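You operate a simulated robot arm through the tools that you are given. There is no shell and no other tool.

You run a simulated two-armed robot. Do the job below in one go: nothing can be reset, and whatever is moved stays where it is left.

## Task
Warm the honey jar in the milk pan on LOW till it clears.
Fine: stand it in the water first; turn the ring off, then lift the jar on to the pan mat. Set down upright: honey jar.

The check looks at the end state, three seconds after you hand in, the way a careful person would. Anything else that was tipped, shoved, dropped, spilled or broken makes it a failure.

## Robot
Two 7-joint arms with two-finger grippers on one trunk, on a base that drives. Base frame: it is fixed to the floor where the robot stands at the start and does not move with it; the origin is under the middle of the robot, x ahead of it, y to its left, z up; the surface under the hand at the start is at about z = 840. Readings come in mm, rad, newtons and seconds.
The left shoulder is at the start at [33, 176, 1278], the right one opposite. With the tool pointing down near the work surface each hand reaches from about 100 to 820 mm from the robot's upright axis, wherever it stands, measured 20 degrees to its own side. Places, roughly: cork pan mat [500, 300, 800]; fridge drip tray [-1000, 1500, 750]; large ring knob [500, 600, 900]; measuring jug [500, -2250, 500]; milk carton [-1000, 1500, 500]; off button [500, -2000, 600]; rice paddle [750, -2250, 500]; slow cooker dial [500, -2500, 500]; small [600, 700, 900]; small ring knob [700, 600, 900]; start button [500, -1900, 600]. Payload 2.94 kg a hand.
Tool frame (each hand has its own): the origin (TCP) lies between the finger pads and is the grasp point; the fingertips stand 30 mm ahead of it; z points along the fingers, y is the line along which they close. Largest opening 138 mm; the body of the gripper starts 109 mm behind the TCP.
Orientation is that of the tool frame in the base frame, as a unit quaternion [x, y, z, w]. With the fingers straight down and closing along the base's y, the tool's x points along the base's -x, its y along +y and its z along -z.

## Interface
- The arms move only by the tool apply_moves. It takes "left_commands", "right_commands" or both (then of equal length, played together; a hand with none holds still); each is a list that holds one entry, the list of rows, each a list of 7 numbers: the turn, a rotation vector about the tool's x, y, z in units of 120 degrees (1.0 is 120 degrees), then the shift along the tool's x, y, z in units of 500 mm (1.0 is 500 mm), then the gripper command, from -1 (shut) to 1 (fully open), values between in proportion. In form: [[[ax, ay, az, tx, ty, tz, jaw], ...]]. A call has 1 to 20 rows; each row is the pose to reach, as a shift and turn from the pose commanded when the call began, along the tool's axes at that moment. A call with a number of a shift or a turn outside -1 to 1 is refused whole. Each row takes 0.2 s and may step no farther than 50 mm and 0.15 rad from the row before; otherwise, or with a gripper value out of range, the whole call is refused. Where a pose cannot be reached the arm comes as near as it can. A force on the tool above 40 N (or 10 N above the force at the start of the call, whichever is more), or a blocked arm, ends the call early, and 0.2 s more pass. The fingers move at their own pace and stop on an object; they squeeze with about 32 N. The grip force told is the motor's: it shows also when the fingers shut on nothing. Time passes only in rows, and 0.2 s behind the last, so rows that repeat a pose let the fingers close. It gives the time, the measured TCP pose, the force on the tool (base axes), the opening and the grip force at its end, in the units of the frame above (readings bear some noise), with the torque about the TCP (base axes, N m) and any sound that the robot's microphone picked up.
- Cameras (640 x 400 px; columns grow to the right, rows downward): "scene" is now at [70, 31.9, 1743.5]; the picture's right is [0.44, -0.90, 0.00], its down [-0.76, -0.37, -0.54] and it looks along [0.48, 0.23, -0.84] (base axes); focal length 267 px, centre (320, 200). "left" rides on the left gripper at [71, -19, -146] in its tool frame; the picture's right is [0.26, 0.97, 0.00], its down [-0.85, 0.23, -0.48] and it looks along [-0.46, 0.12, 0.88] (tool axes); focal length 280 px, centre (320, 200). "right" rides on the right gripper at [71, 19, -146] in its tool frame; the picture's right is [-0.26, 0.97, 0.00], its down [-0.85, -0.23, -0.48] and it looks along [-0.46, -0.13, 0.88] (tool axes); focal length 280 px, centre (320, 200). There is no depth. A picture from a camera that has moved, and an enlarged one, comes with that camera's place and axes in the base frame and with its lens.
- snapshot(camera): a new picture of that camera. It takes no simulated time.
- raise_lower(by): slides the trunk up (or, below 0, down) by that many mm; the arms and the scene camera ride with it, the base frame stays. It gives what a move gives, with no picture.
- roll_base(legs): drives the robot by 1 to 6 legs, each [ahead, turn to the left] in mm and rad, along the robot's own axes; the way and the turn of a leg run together, so that a leg with both is an arc; at most 1500 mm and 3.142 rad a leg. The arms and the cameras ride along, it lands a little off, and it stops where it bumps. It gives what a move gives.
- turn_head(pan, tilt): turns the head with the scene camera to pan (to the left, within 2.094 rad either way) and tilt (down, from -0.506 to 1.204), counted from straight ahead of the robot. It gives what a move gives.
- close_up(camera, box): a new picture of the part [left, top, right, bottom] of that camera's present view, enlarged. It takes no simulated time.
- job_done(): hands the job in; it is judged then, once.

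Places have to be worked out from the pictures, the camera data and where the tool is seen. Open the grippers and draw the arms clear of the work before you hand the job in, unless the task says otherwise.

The tools are called as name(argument=value, ...) on one line, values as JSON. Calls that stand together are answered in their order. apply_moves: Moves the arms, as the interface text tells. Its arguments: {"type":"object","properties":{"left_commands":{"type":"array","items":{"type":"array","items":{"type":"array","items":{"type":"number"}}}},"right_commands":{"type":"array","items":{"type":"array","items":{"type":"array","items":{"type":"number"}}}}},"required":[]} The other tools are called the same way: raise_lower (by) slides the trunk up or down; roll_base (legs) drives the base; turn_head (pan, tilt) turns the head that bears the scene camera; snapshot (camera) takes a picture; close_up (camera, box) takes an enlarged picture of a part of a camera's view; job_done () hands the job in.

At the start:

```text
time: 0.0
left_ee_pos: [416.6, 570.7, 1138.7]
left_tcp_rot: [-0.001, 1.0, 0.0, 0.0]
left_ft_force: [0.6, 0.3, -1.1]
left_moment: [-0.05, 0.0, 0.02]
left_opening: 138.1
left_grasp_force: 0.2
right_ee_pos: [503.0, 91.7, 1102.8]
right_tcp_rot: [-0.001, 1.0, 0.0, 0.0]
right_ft_force: [0.1, -0.7, 0.7]
right_moment: [-0.02, 0.01, -0.02]
right_opening: 138.3
right_grasp_force: 0.0
trunk travel left (down, up): [-450.0, 284.0]
robot x, y, heading: [-0.7, 0.1, -0.0]
head pan, tilt: [0.45, 1.004]
```

scene: 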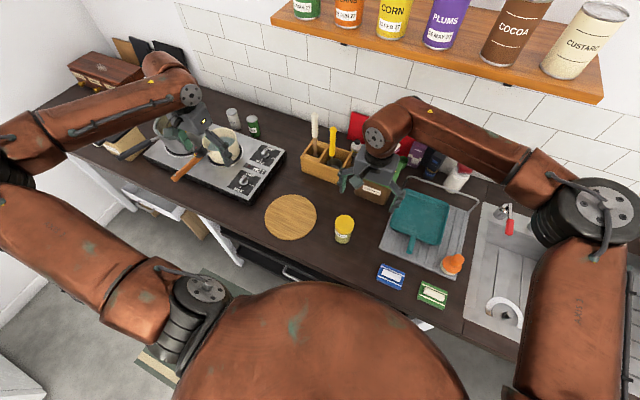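
right: 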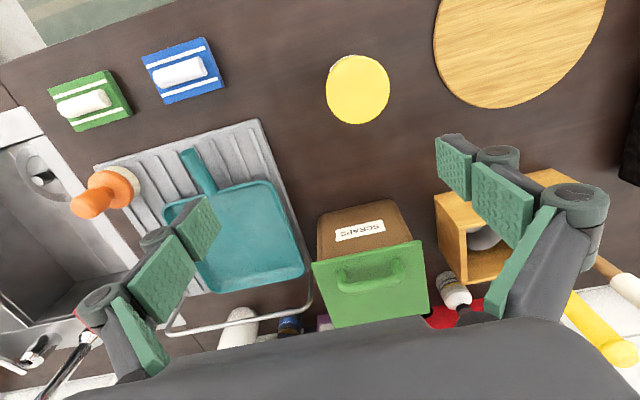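
left: 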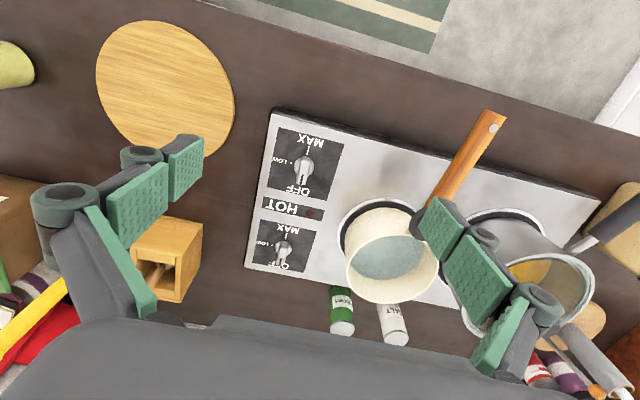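

I'll look closer at the hob, the knobs and the jar before moving anything.

close_up(camera="left", box=[230, 90, 450, 290])

close_up(camera="scene", box=[130, 90, 370, 260])

close_up(camera="scene", box=[260, 150, 480, 310])

```text
2.00 times, centred on (340, 190) of left
camera zoom: at [345.7, 552.1, 1284.5], right [-0.26, 0.97, 0.0], down [0.85, 0.23, 0.48], along [0.46, 0.12, -0.88], focal length 561 px, centre (280, 220)
```

zoom: 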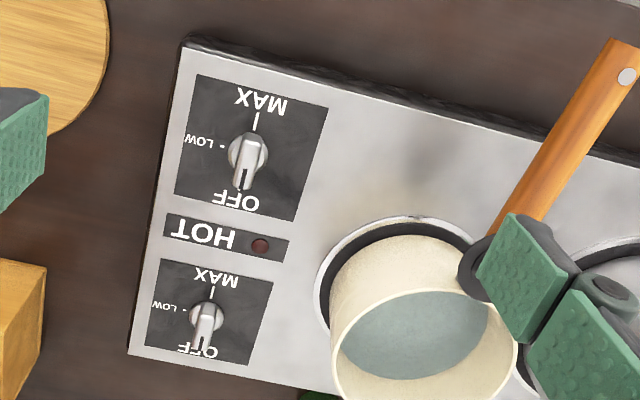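

```text
2.35 times, centred on (250, 175) of scene
camera zoom: at [70.0, 31.9, 1743.5], right [0.44, -0.9, 0.0], down [-0.76, -0.37, -0.54], along [0.48, 0.23, -0.84], focal length 629 px, centre (485, 259)
```

zoom: 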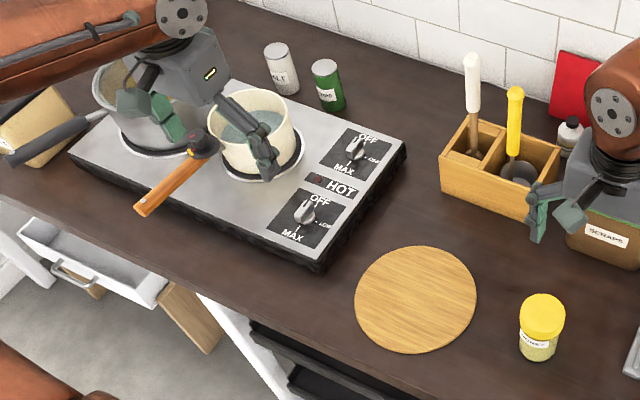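

```text
2.50 times, centred on (370, 230) of scene
camera zoom: at [70.0, 31.9, 1743.5], right [0.44, -0.9, 0.0], down [-0.76, -0.37, -0.54], along [0.48, 0.23, -0.84], focal length 668 px, centre (195, 125)
```

zoom: 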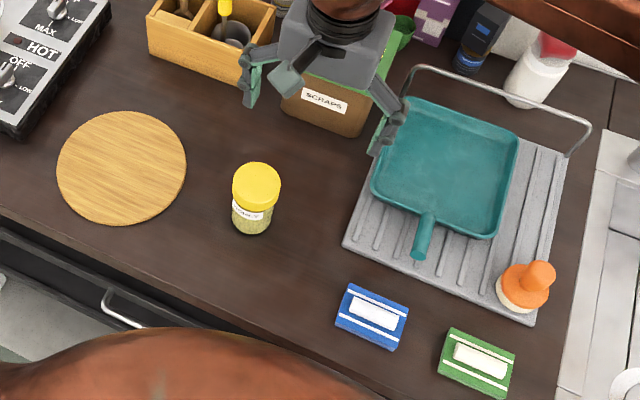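

The milk pan seems to stand on the small ring at about [600, 720], so the rear knob should be the small ring knob. The jar is at about [470, 127]. The pan and rear knob are beyond the left hand's comfortable reach, so I look around before driving sideways.

turn_head(pan=1.0, tilt=0.9)

snapshot(camera="scene")

turn_head(pan=1.9, tilt=0.8)

snapshot(camera="scene")

turn_head(pan=-1.5, tilt=0.8)

snapshot(camera="scene")

turn_head(pan=-2.09, tilt=0.6)

snapshot(camera="scene")

turn_head(pan=0.3, tilt=0.3)

snapshot(camera="scene")

```text
time: 1.0
left_ee_pos: [416.0, 571.3, 1138.4]
left_tcp_rot: [0.0, 1.0, -0.001, 0.0]
left_ft_force: [-0.7, 0.2, 0.0]
left_moment: [0.0, 0.02, -0.07]
left_opening: 138.1
left_grasp_force: 0.2
right_ee_pos: [501.7, 90.6, 1103.0]
right_tcp_rot: [0.0, 1.0, 0.0, -0.001]
right_ft_force: [-0.2, 0.4, -0.3]
right_moment: [-0.03, 0.03, 0.0]
right_opening: 137.9
right_grasp_force: 0.1
trunk travel left (down, up): [-450.0, 284.0]
robot x, y, heading: [-2.0, 1.5, 0.001]
head pan, tilt: [1.0, 0.901]
```

```text
taken
camera scene: at [48.3, 65.0, 1750.9], right [0.84, -0.54, 0.0], down [-0.42, -0.66, -0.62], along [0.34, 0.52, -0.78], focal length 267 px, centre (320, 200)
```

scene: 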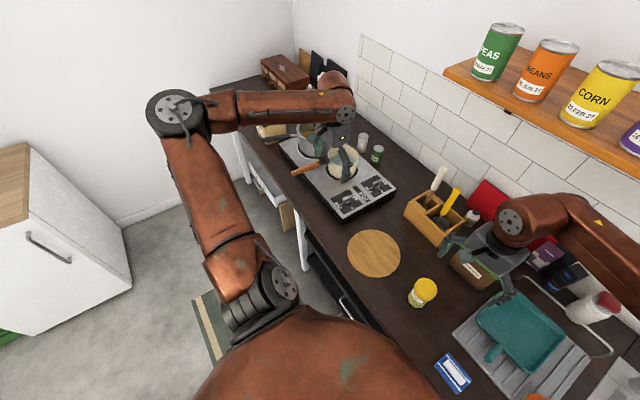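

```text
time: 2.2
left_ee_pos: [416.3, 569.6, 1137.5]
left_tcp_rot: [0.0, 1.0, 0.0, 0.0]
left_ft_force: [-0.2, -0.3, 0.3]
left_moment: [0.01, 0.01, 0.05]
left_opening: 138.0
left_grasp_force: 0.0
right_ee_pos: [502.5, 91.2, 1103.0]
right_tcp_rot: [0.0, 1.0, 0.0, 0.0]
right_ft_force: [-0.3, -0.2, 0.7]
right_moment: [-0.01, -0.03, 0.02]
right_opening: 138.0
right_grasp_force: 0.0
trunk travel left (down, up): [-450.0, 284.0]
robot x, y, heading: [-0.2, -0.3, 0.002]
head pan, tilt: [1.901, 0.799]
```

```text
taken
camera scene: at [-18.6, 77.9, 1758.8], right [0.95, 0.32, 0.0], down [0.23, -0.68, -0.7], along [-0.23, 0.66, -0.72], focal length 267 px, centre (320, 200)
```

scene: 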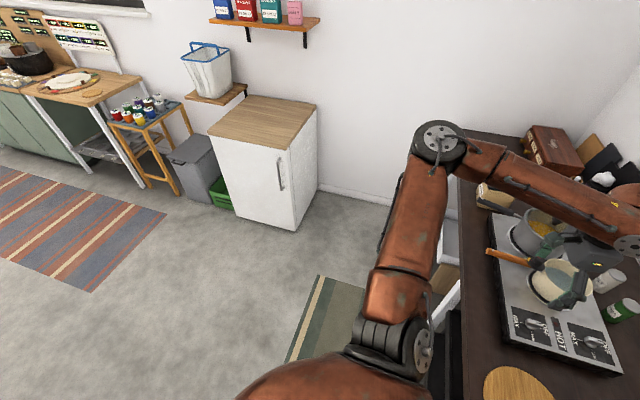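

```text
time: 5.0
left_ee_pos: [417.0, 571.2, 1137.3]
left_tcp_rot: [0.0, 1.0, 0.0, 0.0]
left_ft_force: [-0.8, -0.1, -0.2]
left_moment: [0.0, -0.01, -0.03]
left_opening: 138.1
left_grasp_force: 0.1
right_ee_pos: [501.9, 91.2, 1103.1]
right_tcp_rot: [0.0, 1.0, 0.0, 0.0]
right_ft_force: [0.0, 0.9, 0.1]
right_moment: [0.0, 0.02, 0.0]
right_opening: 138.2
right_grasp_force: 0.2
trunk travel left (down, up): [-450.0, 284.0]
robot x, y, heading: [-0.9, -0.8, 0.003]
head pan, tilt: [-1.499, 0.799]
```

```text
taken
camera scene: at [13.3, -78.9, 1758.9], right [-1.0, -0.07, 0.0], down [-0.05, 0.71, -0.7], along [0.05, -0.7, -0.72], focal length 267 px, centre (320, 200)
```

scene: 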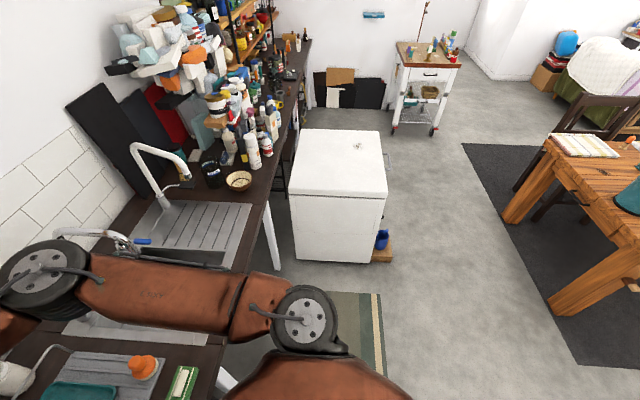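

```text
time: 6.0
left_ee_pos: [416.3, 570.9, 1139.5]
left_tcp_rot: [0.0, 1.0, 0.0, 0.0]
left_ft_force: [0.3, -0.8, 0.9]
left_moment: [0.01, -0.03, 0.0]
left_opening: 137.9
left_grasp_force: 0.0
right_ee_pos: [501.0, 91.1, 1101.6]
right_tcp_rot: [0.0, 1.0, 0.001, 0.0]
right_ft_force: [-0.3, -0.3, -0.4]
right_moment: [-0.01, -0.01, 0.0]
right_opening: 137.8
right_grasp_force: 0.0
trunk travel left (down, up): [-450.0, 284.0]
robot x, y, heading: [1.7, 2.1, 0.003]
head pan, tilt: [-2.089, 0.6]
```

```text
taken
camera scene: at [-36.2, -75.3, 1775.7], right [-0.87, 0.49, 0.0], down [0.28, 0.49, -0.83], along [-0.41, -0.72, -0.56], focal length 267 px, centre (320, 200)
```

scene: 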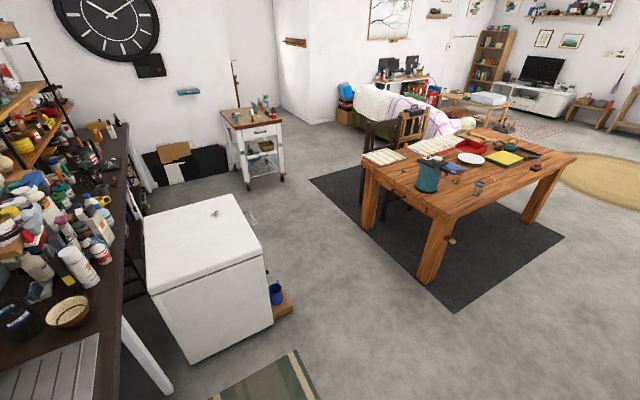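

```text
time: 8.2
left_ee_pos: [416.8, 570.6, 1138.6]
left_tcp_rot: [0.0, 1.0, 0.0, 0.0]
left_ft_force: [0.5, 0.8, 0.4]
left_moment: [0.0, -0.01, 0.02]
left_opening: 138.1
left_grasp_force: 0.2
right_ee_pos: [502.9, 90.2, 1103.0]
right_tcp_rot: [-0.001, 1.0, 0.0, 0.0]
right_ft_force: [0.3, 0.3, -0.2]
right_moment: [0.02, 0.0, 0.02]
right_opening: 137.9
right_grasp_force: 0.0
trunk travel left (down, up): [-450.0, 284.0]
robot x, y, heading: [-3.5, 3.2, -0.002]
head pan, tilt: [0.3, 0.3]
```

```text
taken
camera scene: at [96.7, 29.1, 1803.1], right [0.3, -0.96, 0.0], down [-0.28, -0.09, -0.96], along [0.91, 0.28, -0.3], focal length 267 px, centre (320, 200)
```

scene: 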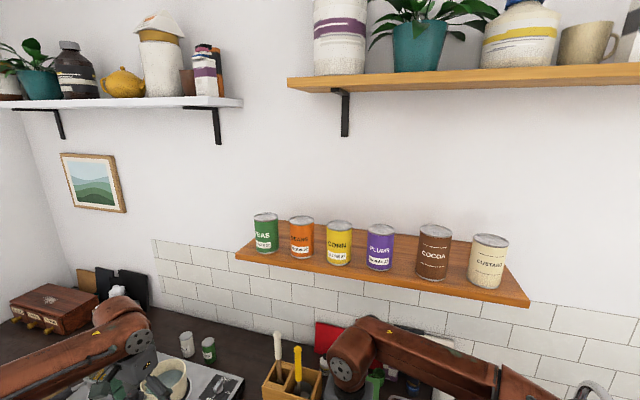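

There is clear floor behind and to the left, with the mini-fridge only at y > 1200 or so. I back straight out from the counter first, so that turning does not sweep anything.

roll_base(legs=[[-420, 0]])

```text
time: 10.8
left_ee_pos: [-1.1, 572.6, 1139.5]
left_tcp_rot: [-0.002, 1.0, 0.0, 0.0]
left_ft_force: [-1.0, -0.1, -0.2]
left_moment: [0.04, -0.02, -0.03]
left_opening: 137.9
left_grasp_force: 0.0
right_ee_pos: [86.0, 93.4, 1103.0]
right_tcp_rot: [-0.003, 1.0, 0.0, -0.001]
right_ft_force: [-0.3, -0.7, 0.7]
right_moment: [-0.01, -0.03, 0.02]
right_opening: 137.7
right_grasp_force: 0.1
trunk travel left (down, up): [-450.0, 284.0]
robot x, y, heading: [-416.2, -0.8, 0.0]
head pan, tilt: [0.3, 0.3]
```

Backed out cleanly. Away from the counter, I tuck the right hand back and to its right, and bring the left hand in and up.

apply_moves(left_commands=[[[0, 0, 0, 0, -0.045, -0.01, 1], [0, 0, 0, 0, -0.09, -0.02, 1], [0, 0, 0, 0, -0.135, -0.03, 1], [0, 0, 0, 0, -0.18, -0.04, 1], [0, 0, 0, 0, -0.225, -0.05, 1], [0, 0, 0, 0, -0.27, -0.06, 1], [0, 0, 0, 0, -0.315, -0.07, 1], [0, 0, 0, 0, -0.36, -0.08, 1], [0, 0, 0, 0, -0.405, -0.09, 1], [0, 0, 0, 0, -0.45, -0.1, 1], [0, 0, 0, 0, -0.495, -0.11, 1], [0, 0, 0, 0, -0.54, -0.12, 1]]], right_commands=[[[0, 0, 0, 0.038, -0.076, -0.01, 1], [0, 0, 0, 0.076, -0.152, -0.02, 1], [0, 0, 0, 0.114, -0.228, -0.03, 1], [0, 0, 0, 0.152, -0.304, -0.04, 1], [0, 0, 0, 0.19, -0.38, -0.05, 1], [0, 0, 0, 0.228, -0.456, -0.06, 1], [0, 0, 0, 0.266, -0.532, -0.07, 1], [0, 0, 0, 0.304, -0.608, -0.08, 1], [0, 0, 0, 0.342, -0.684, -0.09, 1], [0, 0, 0, 0.38, -0.76, -0.1, 1], [0, 0, 0, 0.418, -0.836, -0.1, 1], [0, 0, 0, 0.456, -0.912, -0.1, 1]]])

turn_head(pan=-0.9, tilt=1.0)

snapshot(camera="scene")

```text
time: 13.4
left_ee_pos: [-2.4, 302.2, 1200.1]
left_tcp_rot: [-0.004, 1.0, -0.001, 0.001]
left_ft_force: [0.4, 0.6, -0.2]
left_moment: [-0.05, -0.07, 0.01]
left_opening: 137.9
left_grasp_force: 0.1
right_ee_pos: [-140.3, -364.3, 1151.7]
right_tcp_rot: [-0.004, 1.0, 0.001, 0.001]
right_ft_force: [-0.6, 0.5, -0.6]
right_moment: [-0.03, -0.1, 0.0]
right_opening: 138.1
right_grasp_force: 0.1
trunk travel left (down, up): [-450.0, 284.0]
robot x, y, heading: [-418.4, -0.2, 0.005]
head pan, tilt: [0.3, 0.3]
```

```text
time: 14.8
left_ee_pos: [-0.8, 302.8, 1199.6]
left_tcp_rot: [-0.003, 1.0, 0.0, -0.001]
left_ft_force: [0.2, -0.1, 0.2]
left_moment: [0.03, 0.01, 0.02]
left_opening: 138.0
left_grasp_force: 0.0
right_ee_pos: [-139.4, -363.8, 1150.7]
right_tcp_rot: [-0.004, 1.0, 0.002, -0.001]
right_ft_force: [0.1, -0.3, -0.3]
right_moment: [0.01, -0.01, 0.02]
right_opening: 137.7
right_grasp_force: 0.0
trunk travel left (down, up): [-450.0, 284.0]
robot x, y, heading: [-417.6, -2.6, 0.002]
head pan, tilt: [-0.901, 1.0]
```

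```text
taken
camera scene: at [-364.3, -54.9, 1743.7], right [-0.78, -0.63, 0.0], down [-0.53, 0.66, -0.54], along [0.34, -0.42, -0.84], focal length 267 px, centre (320, 200)
```

scene: 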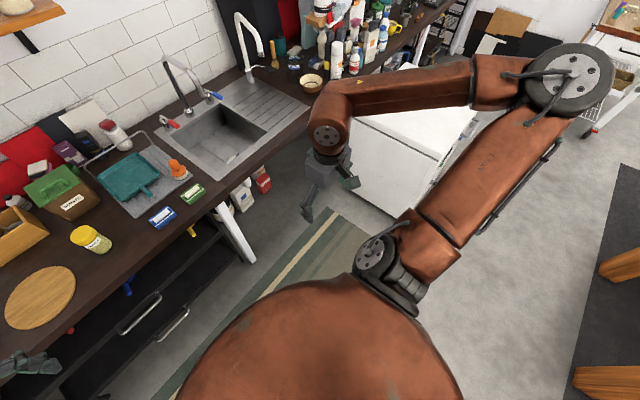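

The right arm is tucked with its elbow outward, and nothing is near it. Now I turn left, drive 330 mm along the counter and turn back, staying 420 mm behind the counter line.

roll_base(legs=[[0, 1.571], [330, 0], [0, -1.571]])

turn_head(pan=0.3, tilt=1.0)

snapshot(camera="scene")

```text
time: 24.5
left_ee_pos: [-10.1, 646.7, 1200.4]
left_tcp_rot: [-0.021, 1.0, 0.0, 0.0]
left_ft_force: [-0.2, 0.1, -0.6]
left_moment: [0.01, 0.0, 0.01]
left_opening: 138.0
left_grasp_force: 0.1
right_ee_pos: [-125.0, -25.5, 1150.4]
right_tcp_rot: [-0.021, 1.0, 0.0, -0.001]
right_ft_force: [0.7, -0.3, 0.5]
right_moment: [-0.01, -0.03, 0.03]
right_opening: 137.9
right_grasp_force: 0.0
trunk travel left (down, up): [-450.0, 284.0]
robot x, y, heading: [-415.9, 327.9, 0.042]
head pan, tilt: [-0.901, 1.0]
```

```text
time: 25.9
left_ee_pos: [-10.5, 646.2, 1199.9]
left_tcp_rot: [-0.021, 1.0, 0.001, 0.0]
left_ft_force: [0.7, 0.3, 0.0]
left_moment: [-0.01, 0.02, 0.0]
left_opening: 138.1
left_grasp_force: 0.1
right_ee_pos: [-123.4, -25.5, 1151.5]
right_tcp_rot: [-0.02, 1.0, 0.0, 0.0]
right_ft_force: [0.5, -0.3, 0.4]
right_moment: [0.01, 0.03, -0.01]
right_opening: 138.1
right_grasp_force: 0.2
trunk travel left (down, up): [-450.0, 284.0]
robot x, y, heading: [-409.5, 330.8, 0.043]
head pan, tilt: [0.3, 1.0]
```

```text
taken
camera scene: at [-340.4, 354.1, 1743.7], right [0.34, -0.94, 0.0], down [-0.79, -0.28, -0.54], along [0.51, 0.18, -0.84], focal length 267 px, centre (320, 200)
```

scene: 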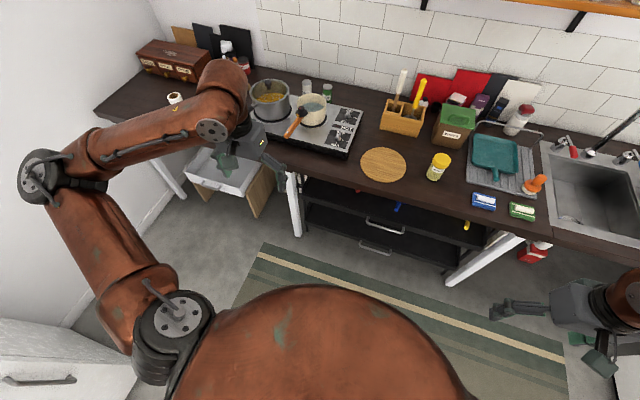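

The scene is undisturbed. I correct the heading by -0.042 rad and drive ahead back to x ≈ 0.

roll_base(legs=[[0, -0.042], [410, 0]])

turn_head(pan=0.35, tilt=0.95)

snapshot(camera="scene")

snapshot(camera="left")

```text
time: 28.8
left_ee_pos: [409.6, 630.3, 1199.5]
left_tcp_rot: [-0.002, 1.0, 0.001, 0.0]
left_ft_force: [0.1, -0.3, 0.9]
left_moment: [0.01, 0.02, -0.02]
left_opening: 138.0
left_grasp_force: 0.0
right_ee_pos: [269.7, -36.2, 1152.6]
right_tcp_rot: [-0.002, 1.0, 0.0, -0.001]
right_ft_force: [0.4, 0.3, -0.5]
right_moment: [-0.01, 0.04, -0.04]
right_opening: 137.9
right_grasp_force: 0.0
trunk travel left (down, up): [-450.0, 284.0]
robot x, y, heading: [-7.3, 329.3, 0.003]
head pan, tilt: [0.3, 1.0]
```

```text
time: 29.4
left_ee_pos: [408.1, 631.6, 1199.3]
left_tcp_rot: [-0.001, 1.0, 0.0, 0.0]
left_ft_force: [-0.1, 0.0, -0.6]
left_moment: [-0.01, -0.02, -0.01]
left_opening: 138.1
left_grasp_force: 0.0
right_ee_pos: [268.2, -35.3, 1151.9]
right_tcp_rot: [-0.001, 1.0, -0.001, 0.001]
right_ft_force: [0.0, 0.1, -0.2]
right_moment: [0.0, -0.02, -0.04]
right_opening: 137.8
right_grasp_force: 0.1
trunk travel left (down, up): [-450.0, 284.0]
robot x, y, heading: [-7.4, 327.5, 0.008]
head pan, tilt: [0.351, 0.949]
```

```text
taken
camera scene: at [68.5, 356.5, 1747.3], right [0.35, -0.94, 0.0], down [-0.76, -0.28, -0.58], along [0.55, 0.2, -0.81], focal length 267 px, centre (320, 200)
```

scene: 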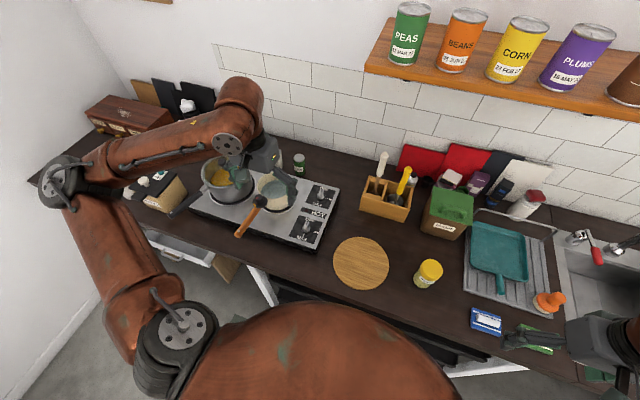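

```text
taken
camera left: at [337.6, 612.7, 1345.8], right [-0.27, 0.96, 0.0], down [0.85, 0.23, 0.48], along [0.46, 0.13, -0.88], focal length 280 px, centre (320, 200)
```

left: 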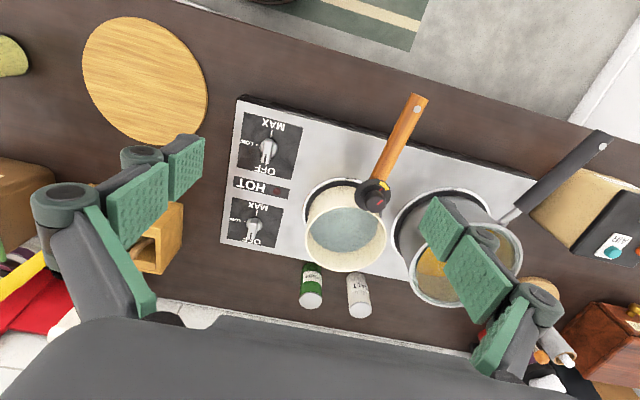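

Robot is now at about (-7, 328). I take enlarged views of the pan, knobs and jar for triangulation.

close_up(camera="left", box=[210, 80, 410, 280])

close_up(camera="scene", box=[180, 140, 360, 260])

close_up(camera="scene", box=[320, 210, 470, 310])

snapshot(camera="right")

```text
2.00 times, centred on (310, 180) of left
camera zoom: at [337.6, 612.7, 1345.8], right [-0.27, 0.96, 0.0], down [0.85, 0.23, 0.48], along [0.46, 0.13, -0.88], focal length 561 px, centre (340, 240)
```

zoom: 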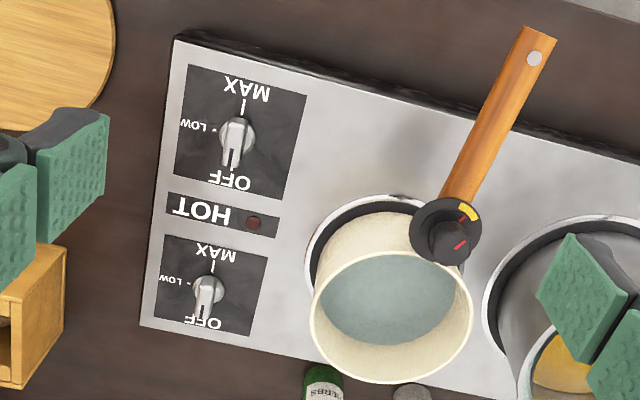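

```text
3.33 times, centred on (270, 200) of scene
camera zoom: at [68.5, 356.5, 1747.3], right [0.35, -0.94, 0.0], down [-0.76, -0.28, -0.58], along [0.55, 0.2, -0.81], focal length 891 px, centre (487, 200)
```

zoom: 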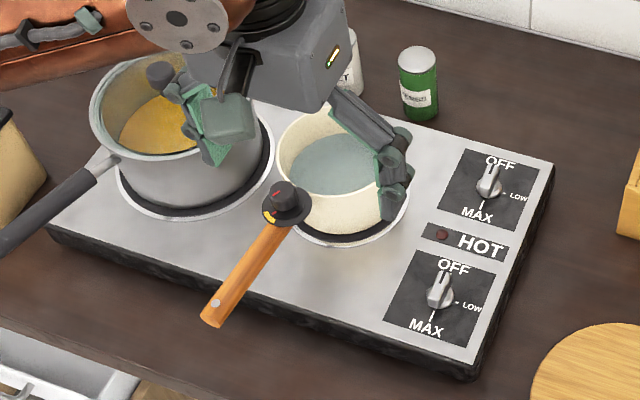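

```text
4.00 times, centred on (395, 260) of scene
camera zoom: at [68.5, 356.5, 1747.3], right [0.35, -0.94, 0.0], down [-0.76, -0.28, -0.58], along [0.55, 0.2, -0.81], focal length 1070 px, centre (20, -40)
```

zoom: 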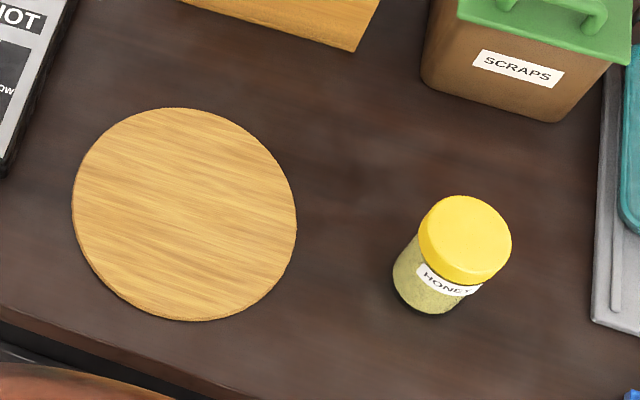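

```text
taken
camera right: at [197.9, -17.2, 1296.7], right [0.26, 0.97, 0.0], down [0.85, -0.23, 0.48], along [0.46, -0.12, -0.88], focal length 280 px, centre (320, 200)
```

right: 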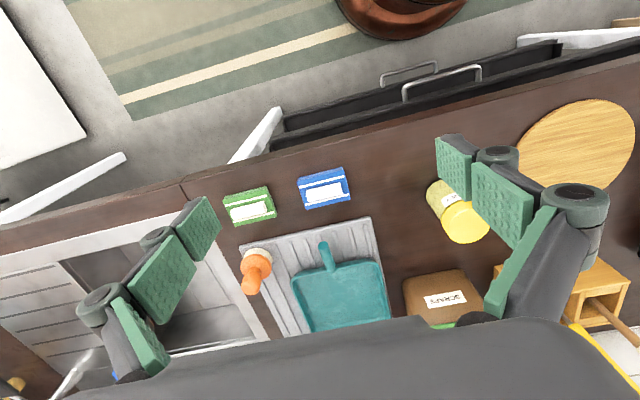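

Rays from both cameras put the hob top at about z = 903, the rear (small ring) knob at about [648, 571] and the jar at about [478, 135], roughly 105 mm tall with a 71 mm lid. I bring the left hand high above the jar to refine this.

apply_moves(left_commands=[[[0, 0, 0, -0.01, -0.08, 0.005, 1], [0, 0, 0, -0.02, -0.16, 0.01, 1], [0, 0, 0, -0.03, -0.24, 0.015, 1], [0, 0, 0, -0.04, -0.32, 0.02, 1], [0, 0, 0, -0.05, -0.4, 0.025, 1], [0, 0, 0, -0.06, -0.48, 0.03, 1], [0, 0, 0, -0.07, -0.56, 0.035, 1], [0, 0, 0, -0.08, -0.64, 0.04, 1], [0, 0, 0, -0.09, -0.72, 0.045, 1], [0, 0, 0, -0.1, -0.8, 0.05, 1], [0, 0, 0, -0.11, -0.88, 0.055, 1], [0, 0, 0, -0.12, -0.94, 0.06, 1], [0, 0, 0, -0.13, -0.98, 0.06, 1], [0, 0, 0, -0.13, -0.98, 0.06, 1]]])

snapshot(camera="left")

snapshot(camera="scene")

```text
time: 32.4
left_ee_pos: [475.4, 142.0, 1170.5]
left_tcp_rot: [-0.002, 1.0, 0.0, 0.0]
left_ft_force: [-0.7, 0.4, 0.2]
left_moment: [-0.01, 0.04, 0.0]
left_opening: 138.2
left_grasp_force: 0.0
right_ee_pos: [269.5, -34.3, 1151.8]
right_tcp_rot: [-0.001, 1.0, 0.0, -0.001]
right_ft_force: [0.1, -0.2, 0.5]
right_moment: [-0.01, -0.01, -0.05]
right_opening: 137.9
right_grasp_force: 0.1
trunk travel left (down, up): [-450.0, 284.0]
robot x, y, heading: [-6.4, 331.4, 0.003]
head pan, tilt: [0.351, 0.949]
```

```text
taken
camera left: at [404.7, 122.8, 1315.9], right [-0.27, 0.96, 0.0], down [0.85, 0.23, 0.48], along [0.46, 0.13, -0.88], focal length 280 px, centre (320, 200)
```

left: 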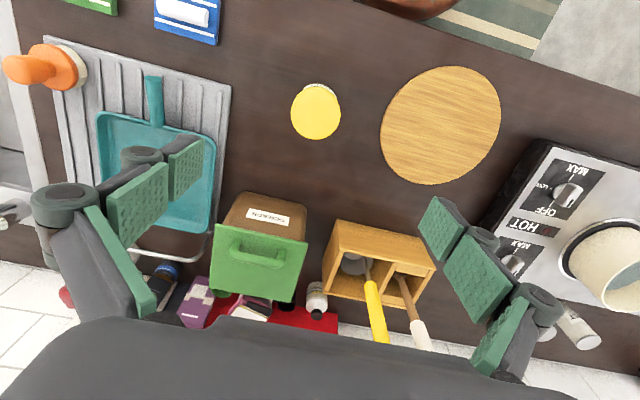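

```text
taken
camera scene: at [68.5, 356.5, 1747.3], right [0.35, -0.94, 0.0], down [-0.76, -0.28, -0.58], along [0.55, 0.2, -0.81], focal length 267 px, centre (320, 200)
```

scene: 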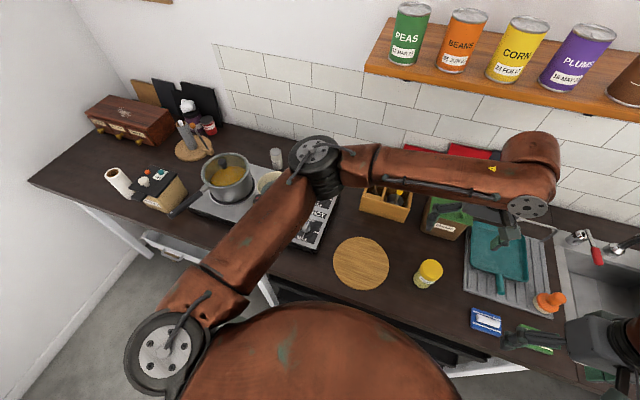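

The lid is nearly under the hand, at about [477, 137]. I descend part way, centring on it, and check again.

apply_moves(left_commands=[[[0, 0, 0, -0.004, -0.01, 0.08, 1], [0, 0, 0, -0.004, -0.01, 0.16, 1], [0, 0, 0, -0.004, -0.01, 0.22, 1], [0, 0, 0, -0.004, -0.01, 0.22, 1]]])

snapshot(camera="left")

close_up(camera="scene", box=[380, 210, 500, 310])

close_up(camera="right", box=[400, 130, 560, 250])

```text
time: 33.4
left_ee_pos: [476.3, 137.4, 1061.6]
left_tcp_rot: [-0.001, 1.0, 0.0, 0.0]
left_ft_force: [0.2, -0.5, 0.6]
left_moment: [-0.01, -0.02, 0.0]
left_opening: 137.7
left_grasp_force: 0.0
right_ee_pos: [268.4, -35.2, 1151.8]
right_tcp_rot: [-0.001, 1.0, -0.001, 0.0]
right_ft_force: [-0.4, 0.3, -0.4]
right_moment: [0.0, -0.04, -0.02]
right_opening: 138.2
right_grasp_force: 0.0
trunk travel left (down, up): [-450.0, 284.0]
robot x, y, heading: [-9.0, 331.9, 0.002]
head pan, tilt: [0.351, 0.949]
```

```text
taken
camera left: at [406.1, 118.3, 1207.3], right [-0.26, 0.96, 0.0], down [0.85, 0.23, 0.48], along [0.46, 0.13, -0.88], focal length 280 px, centre (320, 200)
```

left: 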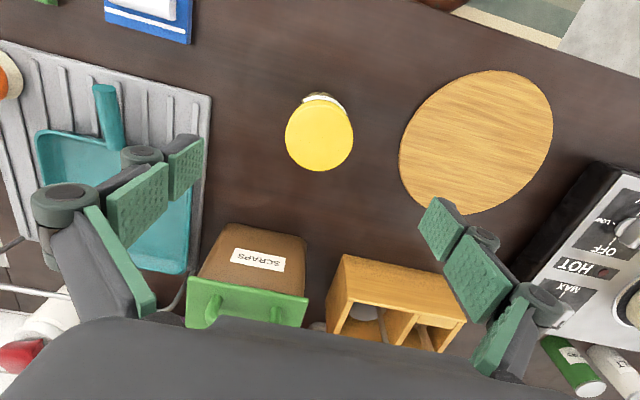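

```text
4.00 times, centred on (440, 260) of scene
camera zoom: at [68.3, 355.8, 1747.3], right [0.35, -0.94, 0.0], down [-0.76, -0.28, -0.58], along [0.55, 0.2, -0.81], focal length 1070 px, centre (-160, -40)
```

zoom: 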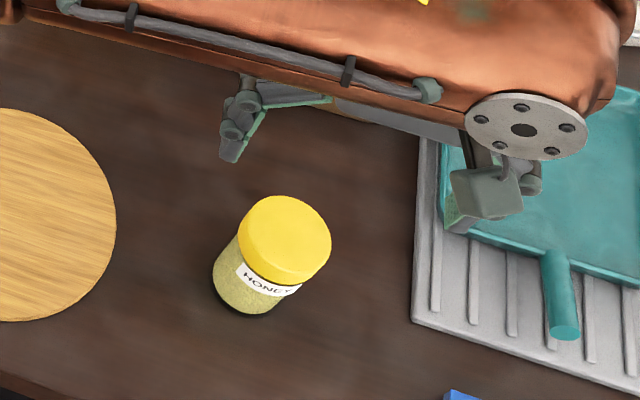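

```text
3.33 times, centred on (480, 190) of right
camera zoom: at [197.7, -17.7, 1296.7], right [0.26, 0.97, 0.0], down [0.85, -0.23, 0.48], along [0.46, -0.12, -0.88], focal length 935 px, centre (-213, 233)
```

zoom: 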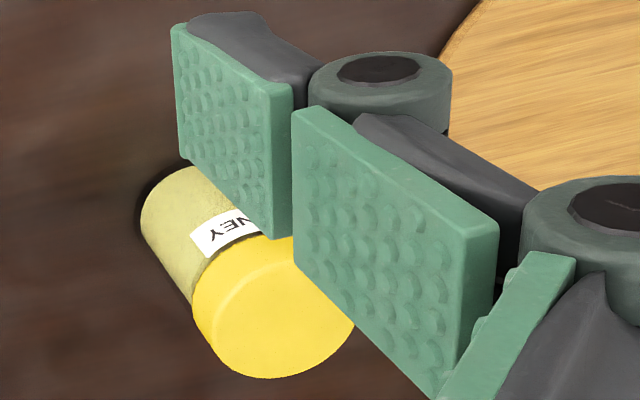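

The jar is at about [479, 137] with its top at z ≈ 943 and a lid roughly 65 mm across. I descend to TCP z ≈ 935 around the lid with the jaws open.

apply_moves(left_commands=[[[0, 0, 0, -0.006, 0, 0.08, 1], [0, 0, 0, -0.006, 0, 0.16, 1], [0, 0, 0, -0.006, 0, 0.21, 1], [0, 0, 0, -0.006, 0, 0.253, 1], [0, 0, 0, -0.006, 0, 0.253, 1]]])

snapshot(camera="left")

close_up(camera="right", box=[400, 130, 560, 250])

close_up(camera="scene", box=[380, 210, 500, 310])

```text
time: 34.6
left_ee_pos: [478.1, 136.5, 934.6]
left_tcp_rot: [-0.002, 1.0, -0.001, 0.0]
left_ft_force: [0.3, 0.2, 0.4]
left_moment: [0.01, 0.0, -0.01]
left_opening: 137.8
left_grasp_force: 0.0
right_ee_pos: [267.1, -34.4, 1150.4]
right_tcp_rot: [-0.002, 1.0, 0.0, 0.0]
right_ft_force: [0.9, -0.6, -0.3]
right_moment: [-0.02, 0.01, 0.0]
right_opening: 138.2
right_grasp_force: 0.0
trunk travel left (down, up): [-450.0, 284.0]
robot x, y, heading: [-5.9, 332.8, 0.002]
head pan, tilt: [0.351, 0.949]
```

```text
taken
camera left: at [408.5, 117.7, 1079.1], right [-0.26, 0.96, 0.0], down [0.85, 0.23, 0.48], along [0.46, 0.13, -0.88], focal length 280 px, centre (320, 200)
```

left: 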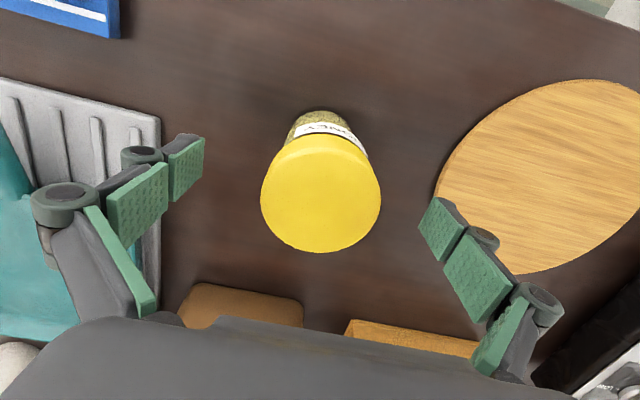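

```text
3.33 times, centred on (480, 190) of right
camera zoom: at [197.7, -17.6, 1296.7], right [0.26, 0.97, 0.0], down [0.85, -0.23, 0.48], along [0.46, -0.12, -0.88], focal length 935 px, centre (-213, 233)
```

zoom: 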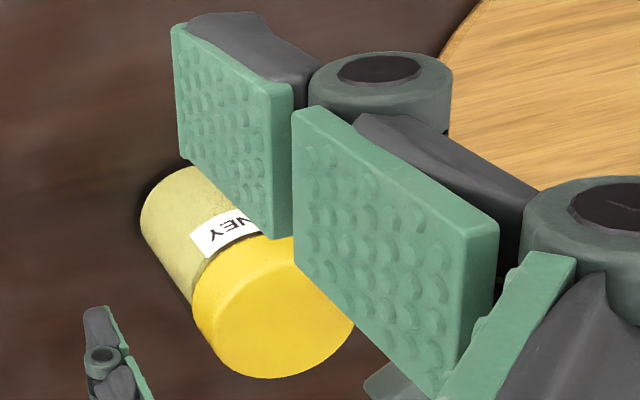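

```text
4.00 times, centred on (440, 260) of scene
camera zoom: at [68.3, 355.9, 1747.3], right [0.35, -0.94, 0.0], down [-0.76, -0.28, -0.58], along [0.55, 0.2, -0.81], focal length 1070 px, centre (-160, -40)
```

zoom: 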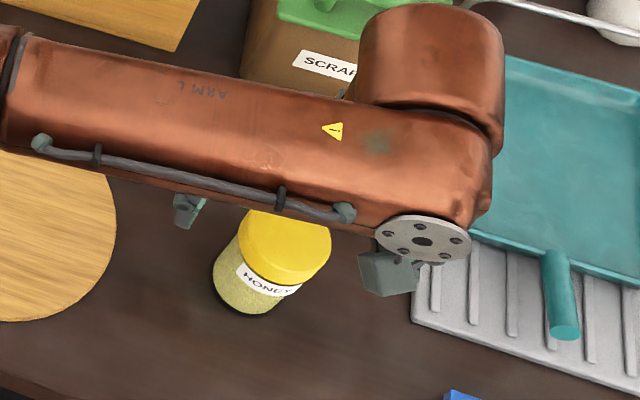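

The lid is centred between the pads at about TCP height. I go 7 mm lower and close on it.

apply_moves(left_commands=[[[0, 0, 0, 0, 0, 0.014, 1], [0, 0, 0, 0, 0, 0.014, 0.4], [0, 0, 0, 0, 0, 0.014, 0.1], [0, 0, 0, 0, 0, 0.014, -0.2], [0, 0, 0, 0, 0, 0.014, -0.5], [0, 0, 0, 0, 0, 0.014, -0.8], [0, 0, 0, 0, 0, 0.014, -1], [0, 0, 0, 0, 0, 0.014, -1], [0, 0, 0, 0, 0, 0.014, -1]]])

snapshot(camera="left")

```text
time: 36.6
left_ee_pos: [479.9, 137.4, 926.3]
left_tcp_rot: [-0.002, 1.0, 0.0, 0.0]
left_ft_force: [-0.4, 0.2, 1.3]
left_moment: [0.14, 0.03, 0.02]
left_opening: 63.0
left_grasp_force: 32.1
right_ee_pos: [268.0, -35.5, 1151.0]
right_tcp_rot: [-0.001, 1.0, 0.0, 0.0]
right_ft_force: [0.5, -0.2, 1.0]
right_moment: [0.0, -0.01, 0.01]
right_opening: 137.8
right_grasp_force: 0.0
trunk travel left (down, up): [-450.0, 284.0]
robot x, y, heading: [-6.7, 327.6, 0.003]
head pan, tilt: [0.351, 0.949]
```

```text
taken
camera left: at [408.6, 117.8, 1072.2], right [-0.27, 0.96, 0.0], down [0.85, 0.23, 0.48], along [0.46, 0.13, -0.88], focal length 280 px, centre (320, 200)
```

left: 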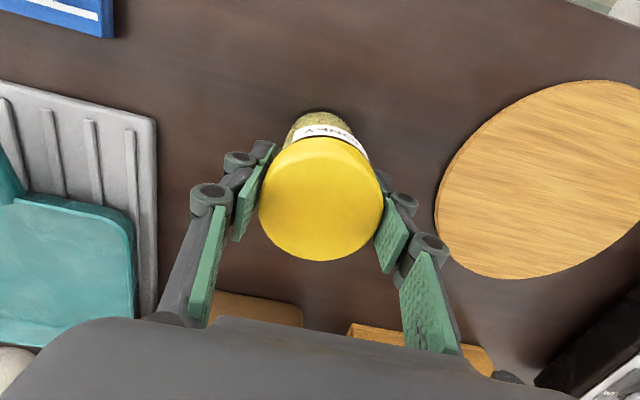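

Gripped at 63 mm with a firm hold. I lift a little to feel the weight, then raise the jar to about 1160.

apply_moves(left_commands=[[[0, 0, 0, 0, 0, -0.02, -1], [0, 0, 0, 0, 0, -0.06, -1], [0, 0, 0, 0, 0, -0.14, -1], [0, 0, 0, 0, 0, -0.22, -1], [0, 0, 0, 0, 0, -0.3, -1], [0, 0, 0, 0, 0, -0.38, -1], [0, 0, 0, 0, 0, -0.46, -1], [0, 0, 0, 0, 0, -0.48, -1], [0, 0, 0, 0, 0, -0.48, -1]]])

snapshot(camera="left")

snapshot(camera="scene")

close_up(camera="right", box=[340, 100, 640, 288])

```text
time: 38.6
left_ee_pos: [480.0, 135.6, 1167.2]
left_tcp_rot: [-0.003, 1.0, 0.0, 0.0]
left_ft_force: [-0.6, 0.3, -0.6]
left_moment: [0.01, -0.02, -0.01]
left_opening: 0.0
left_grasp_force: 28.8
right_ee_pos: [268.6, -35.5, 1152.4]
right_tcp_rot: [-0.002, 1.0, 0.0, 0.0]
right_ft_force: [1.2, 0.2, -0.1]
right_moment: [-0.04, 0.02, 0.01]
right_opening: 138.1
right_grasp_force: 0.1
trunk travel left (down, up): [-450.0, 284.0]
robot x, y, heading: [-7.4, 331.2, 0.005]
head pan, tilt: [0.351, 0.949]
```

```text
taken
camera left: at [409.2, 116.0, 1312.4], right [-0.27, 0.96, 0.0], down [0.85, 0.23, 0.48], along [0.46, 0.13, -0.88], focal length 280 px, centre (320, 200)
```

left: 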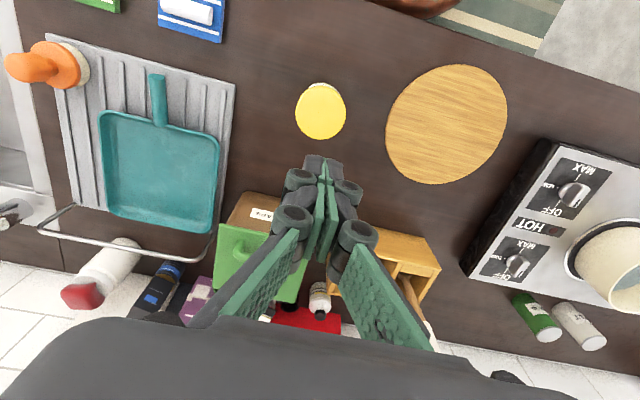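

```text
taken
camera scene: at [68.5, 355.6, 1747.3], right [0.35, -0.94, 0.0], down [-0.76, -0.28, -0.58], along [0.55, 0.2, -0.81], focal length 267 px, centre (320, 200)
```

scene: 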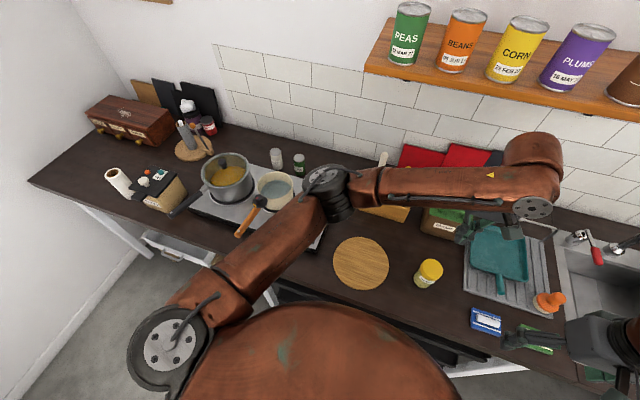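

```text
2.13 times, centred on (490, 194) of right
camera zoom: at [197.9, -17.8, 1296.6], right [0.26, 0.97, 0.0], down [0.85, -0.23, 0.48], along [0.46, -0.12, -0.88], focal length 597 px, centre (-42, 213)
```

zoom: 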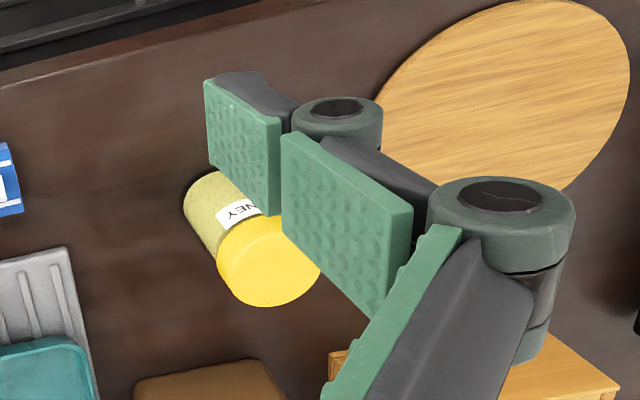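

The jar slipped out of the fingers during the lift and still stands upright in the same place, so the hold on the smooth lid was too weak. I reopen, go back down and grip lower, then lift very gently while watching the load.

apply_moves(left_commands=[[[0, 0, 0, 0, 0, 0, 1], [0, 0, 0, 0, 0, 0, 1], [0, 0, 0, 0, 0, 0, 1], [0, 0, 0, 0, 0, 0, 1], [0, 0, 0, 0, 0, 0, 1], [0, 0, 0, 0, 0, 0, 1], [0, 0, 0, 0, 0, 0, 1], [0, 0, 0, 0, 0, 0, 1], [0, 0, 0, 0, 0, 0.08, 1], [0, 0, 0, 0, 0, 0.16, 1], [0, 0, 0, 0, 0, 0.24, 1], [0, 0, 0, 0, 0, 0.32, 1], [0, 0, 0, 0, 0, 0.4, 1], [0, 0, 0, 0, 0, 0.45, 1], [0, 0, 0, 0, 0, 0.45, 1]]])

close_up(camera="left", box=[220, 100, 420, 280])

```text
time: 41.8
left_ee_pos: [479.1, 135.2, 939.9]
left_tcp_rot: [-0.001, 1.0, 0.0, 0.0]
left_ft_force: [0.0, 0.5, 0.2]
left_moment: [-0.02, -0.02, 0.02]
left_opening: 137.9
left_grasp_force: 0.1
right_ee_pos: [267.7, -36.3, 1151.9]
right_tcp_rot: [-0.001, 1.0, 0.0, 0.0]
right_ft_force: [0.2, 0.2, -0.6]
right_moment: [-0.01, 0.01, -0.04]
right_opening: 137.8
right_grasp_force: 0.1
trunk travel left (down, up): [-450.0, 284.0]
robot x, y, heading: [-7.3, 330.6, 0.004]
head pan, tilt: [0.351, 0.949]
```

```text
2.22 times, centred on (320, 190) of left
camera zoom: at [408.1, 115.7, 1086.3], right [-0.26, 0.96, 0.0], down [0.85, 0.23, 0.48], along [0.46, 0.13, -0.88], focal length 623 px, centre (320, 222)
```

zoom: 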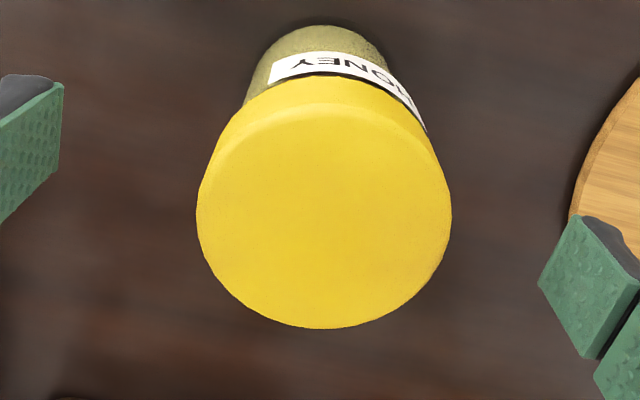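

The lid top is at z ≈ 948 and the jar is at [479.5, 136.5]. I grip with TCP at about 922 and then raise only 6 mm slowly to read the load.

apply_moves(left_commands=[[[0, 0, 0, 0, 0.002, 0.02, 1], [0, 0, 0, 0, 0.002, 0.036, 1], [0, 0, 0, 0, 0.002, 0.036, 0.4], [0, 0, 0, 0, 0.002, 0.036, 0.1], [0, 0, 0, 0, 0.002, 0.036, -0.1], [0, 0, 0, 0, 0.002, 0.036, -1], [0, 0, 0, 0, 0.002, 0.036, -1], [0, 0, 0, 0, 0.002, 0.036, -1], [0, 0, 0, 0, 0.002, 0.036, -1], [0, 0, 0, 0, 0.002, 0.036, -1], [0, 0, 0, 0, 0.002, 0.036, -1]]])

apply_moves(left_commands=[[[0, 0, 0, 0, 0, -0.004, -1], [0, 0, 0, 0, 0, -0.008, -1], [0, 0, 0, 0, 0, -0.012, -1]]])

close_up(camera="left", box=[220, 100, 420, 280])

```text
time: 44.2
left_ee_pos: [478.9, 136.5, 924.9]
left_tcp_rot: [-0.002, 1.0, 0.0, 0.0]
left_ft_force: [0.3, 0.2, 0.4]
left_moment: [0.03, 0.05, 0.06]
left_opening: 63.2
left_grasp_force: 31.7
right_ee_pos: [267.8, -36.0, 1151.0]
right_tcp_rot: [-0.002, 1.0, 0.0, 0.0]
right_ft_force: [0.1, -0.3, 0.4]
right_moment: [0.05, -0.02, 0.0]
right_opening: 138.2
right_grasp_force: 0.0
trunk travel left (down, up): [-450.0, 284.0]
robot x, y, heading: [-7.1, 328.7, 0.001]
head pan, tilt: [0.351, 0.949]
```

```text
time: 45.0
left_ee_pos: [479.5, 137.4, 928.3]
left_tcp_rot: [-0.001, 1.0, 0.001, -0.001]
left_ft_force: [0.2, -0.3, -6.3]
left_moment: [0.01, -0.01, -0.01]
left_opening: 62.9
left_grasp_force: 31.8
right_ee_pos: [268.4, -36.1, 1151.1]
right_tcp_rot: [-0.001, 1.0, 0.001, 0.0]
right_ft_force: [0.6, -0.5, 0.1]
right_moment: [-0.03, 0.0, 0.0]
right_opening: 138.1
right_grasp_force: 0.0
trunk travel left (down, up): [-450.0, 284.0]
robot x, y, heading: [-6.3, 329.0, 0.005]
head pan, tilt: [0.351, 0.949]
```

```text
2.22 times, centred on (320, 190) of left
camera zoom: at [409.5, 118.3, 1074.4], right [-0.27, 0.96, 0.0], down [0.85, 0.23, 0.48], along [0.46, 0.13, -0.88], focal length 623 px, centre (320, 222)
```

zoom: 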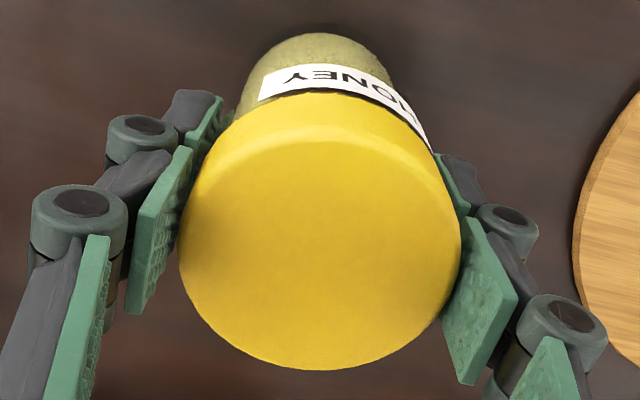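

The load reads 6.3 N, so the jar may be hanging. I hold still for a second to see whether it creeps.

apply_moves(left_commands=[[[0, 0, 0, 0, 0, -0.004, -1], [0, 0, 0, 0, 0, -0.008, -1], [0, 0, 0, 0, 0, -0.008, -1], [0, 0, 0, 0, 0, -0.008, -1], [0, 0, 0, 0, 0, -0.008, -1], [0, 0, 0, 0, 0, -0.008, -1]]])

close_up(camera="left", box=[220, 100, 420, 280])

close_up(camera="right", box=[400, 130, 560, 250])

```text
time: 46.4
left_ee_pos: [480.3, 136.4, 932.4]
left_tcp_rot: [-0.002, 1.0, 0.0, 0.0]
left_ft_force: [0.2, 0.7, -6.8]
left_moment: [-0.02, 0.0, 0.01]
left_opening: 63.0
left_grasp_force: 32.0
right_ee_pos: [269.0, -35.4, 1151.7]
right_tcp_rot: [-0.002, 1.0, 0.0, 0.0]
right_ft_force: [-0.6, -0.9, 0.5]
right_moment: [0.0, 0.03, 0.01]
right_opening: 138.0
right_grasp_force: 0.0
trunk travel left (down, up): [-450.0, 284.0]
robot x, y, heading: [-7.8, 331.1, 0.003]
head pan, tilt: [0.351, 0.949]
```

```text
2.22 times, centred on (320, 190) of left
camera zoom: at [409.2, 118.3, 1078.7], right [-0.27, 0.96, 0.0], down [0.85, 0.23, 0.48], along [0.46, 0.13, -0.88], focal length 623 px, centre (320, 222)
```

zoom: 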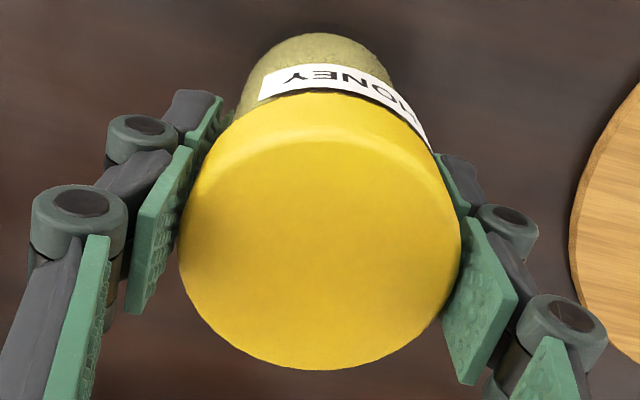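

```text
3.33 times, centred on (480, 190) of right
camera zoom: at [198.3, -18.0, 1296.5], right [0.26, 0.97, 0.0], down [0.85, -0.23, 0.48], along [0.46, -0.12, -0.88], focal length 935 px, centre (-213, 233)
```

zoom: 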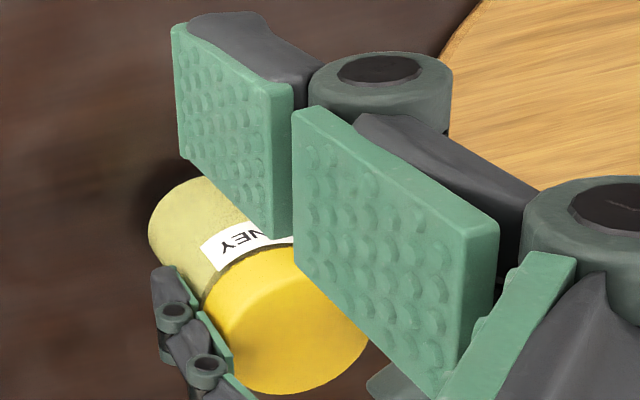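

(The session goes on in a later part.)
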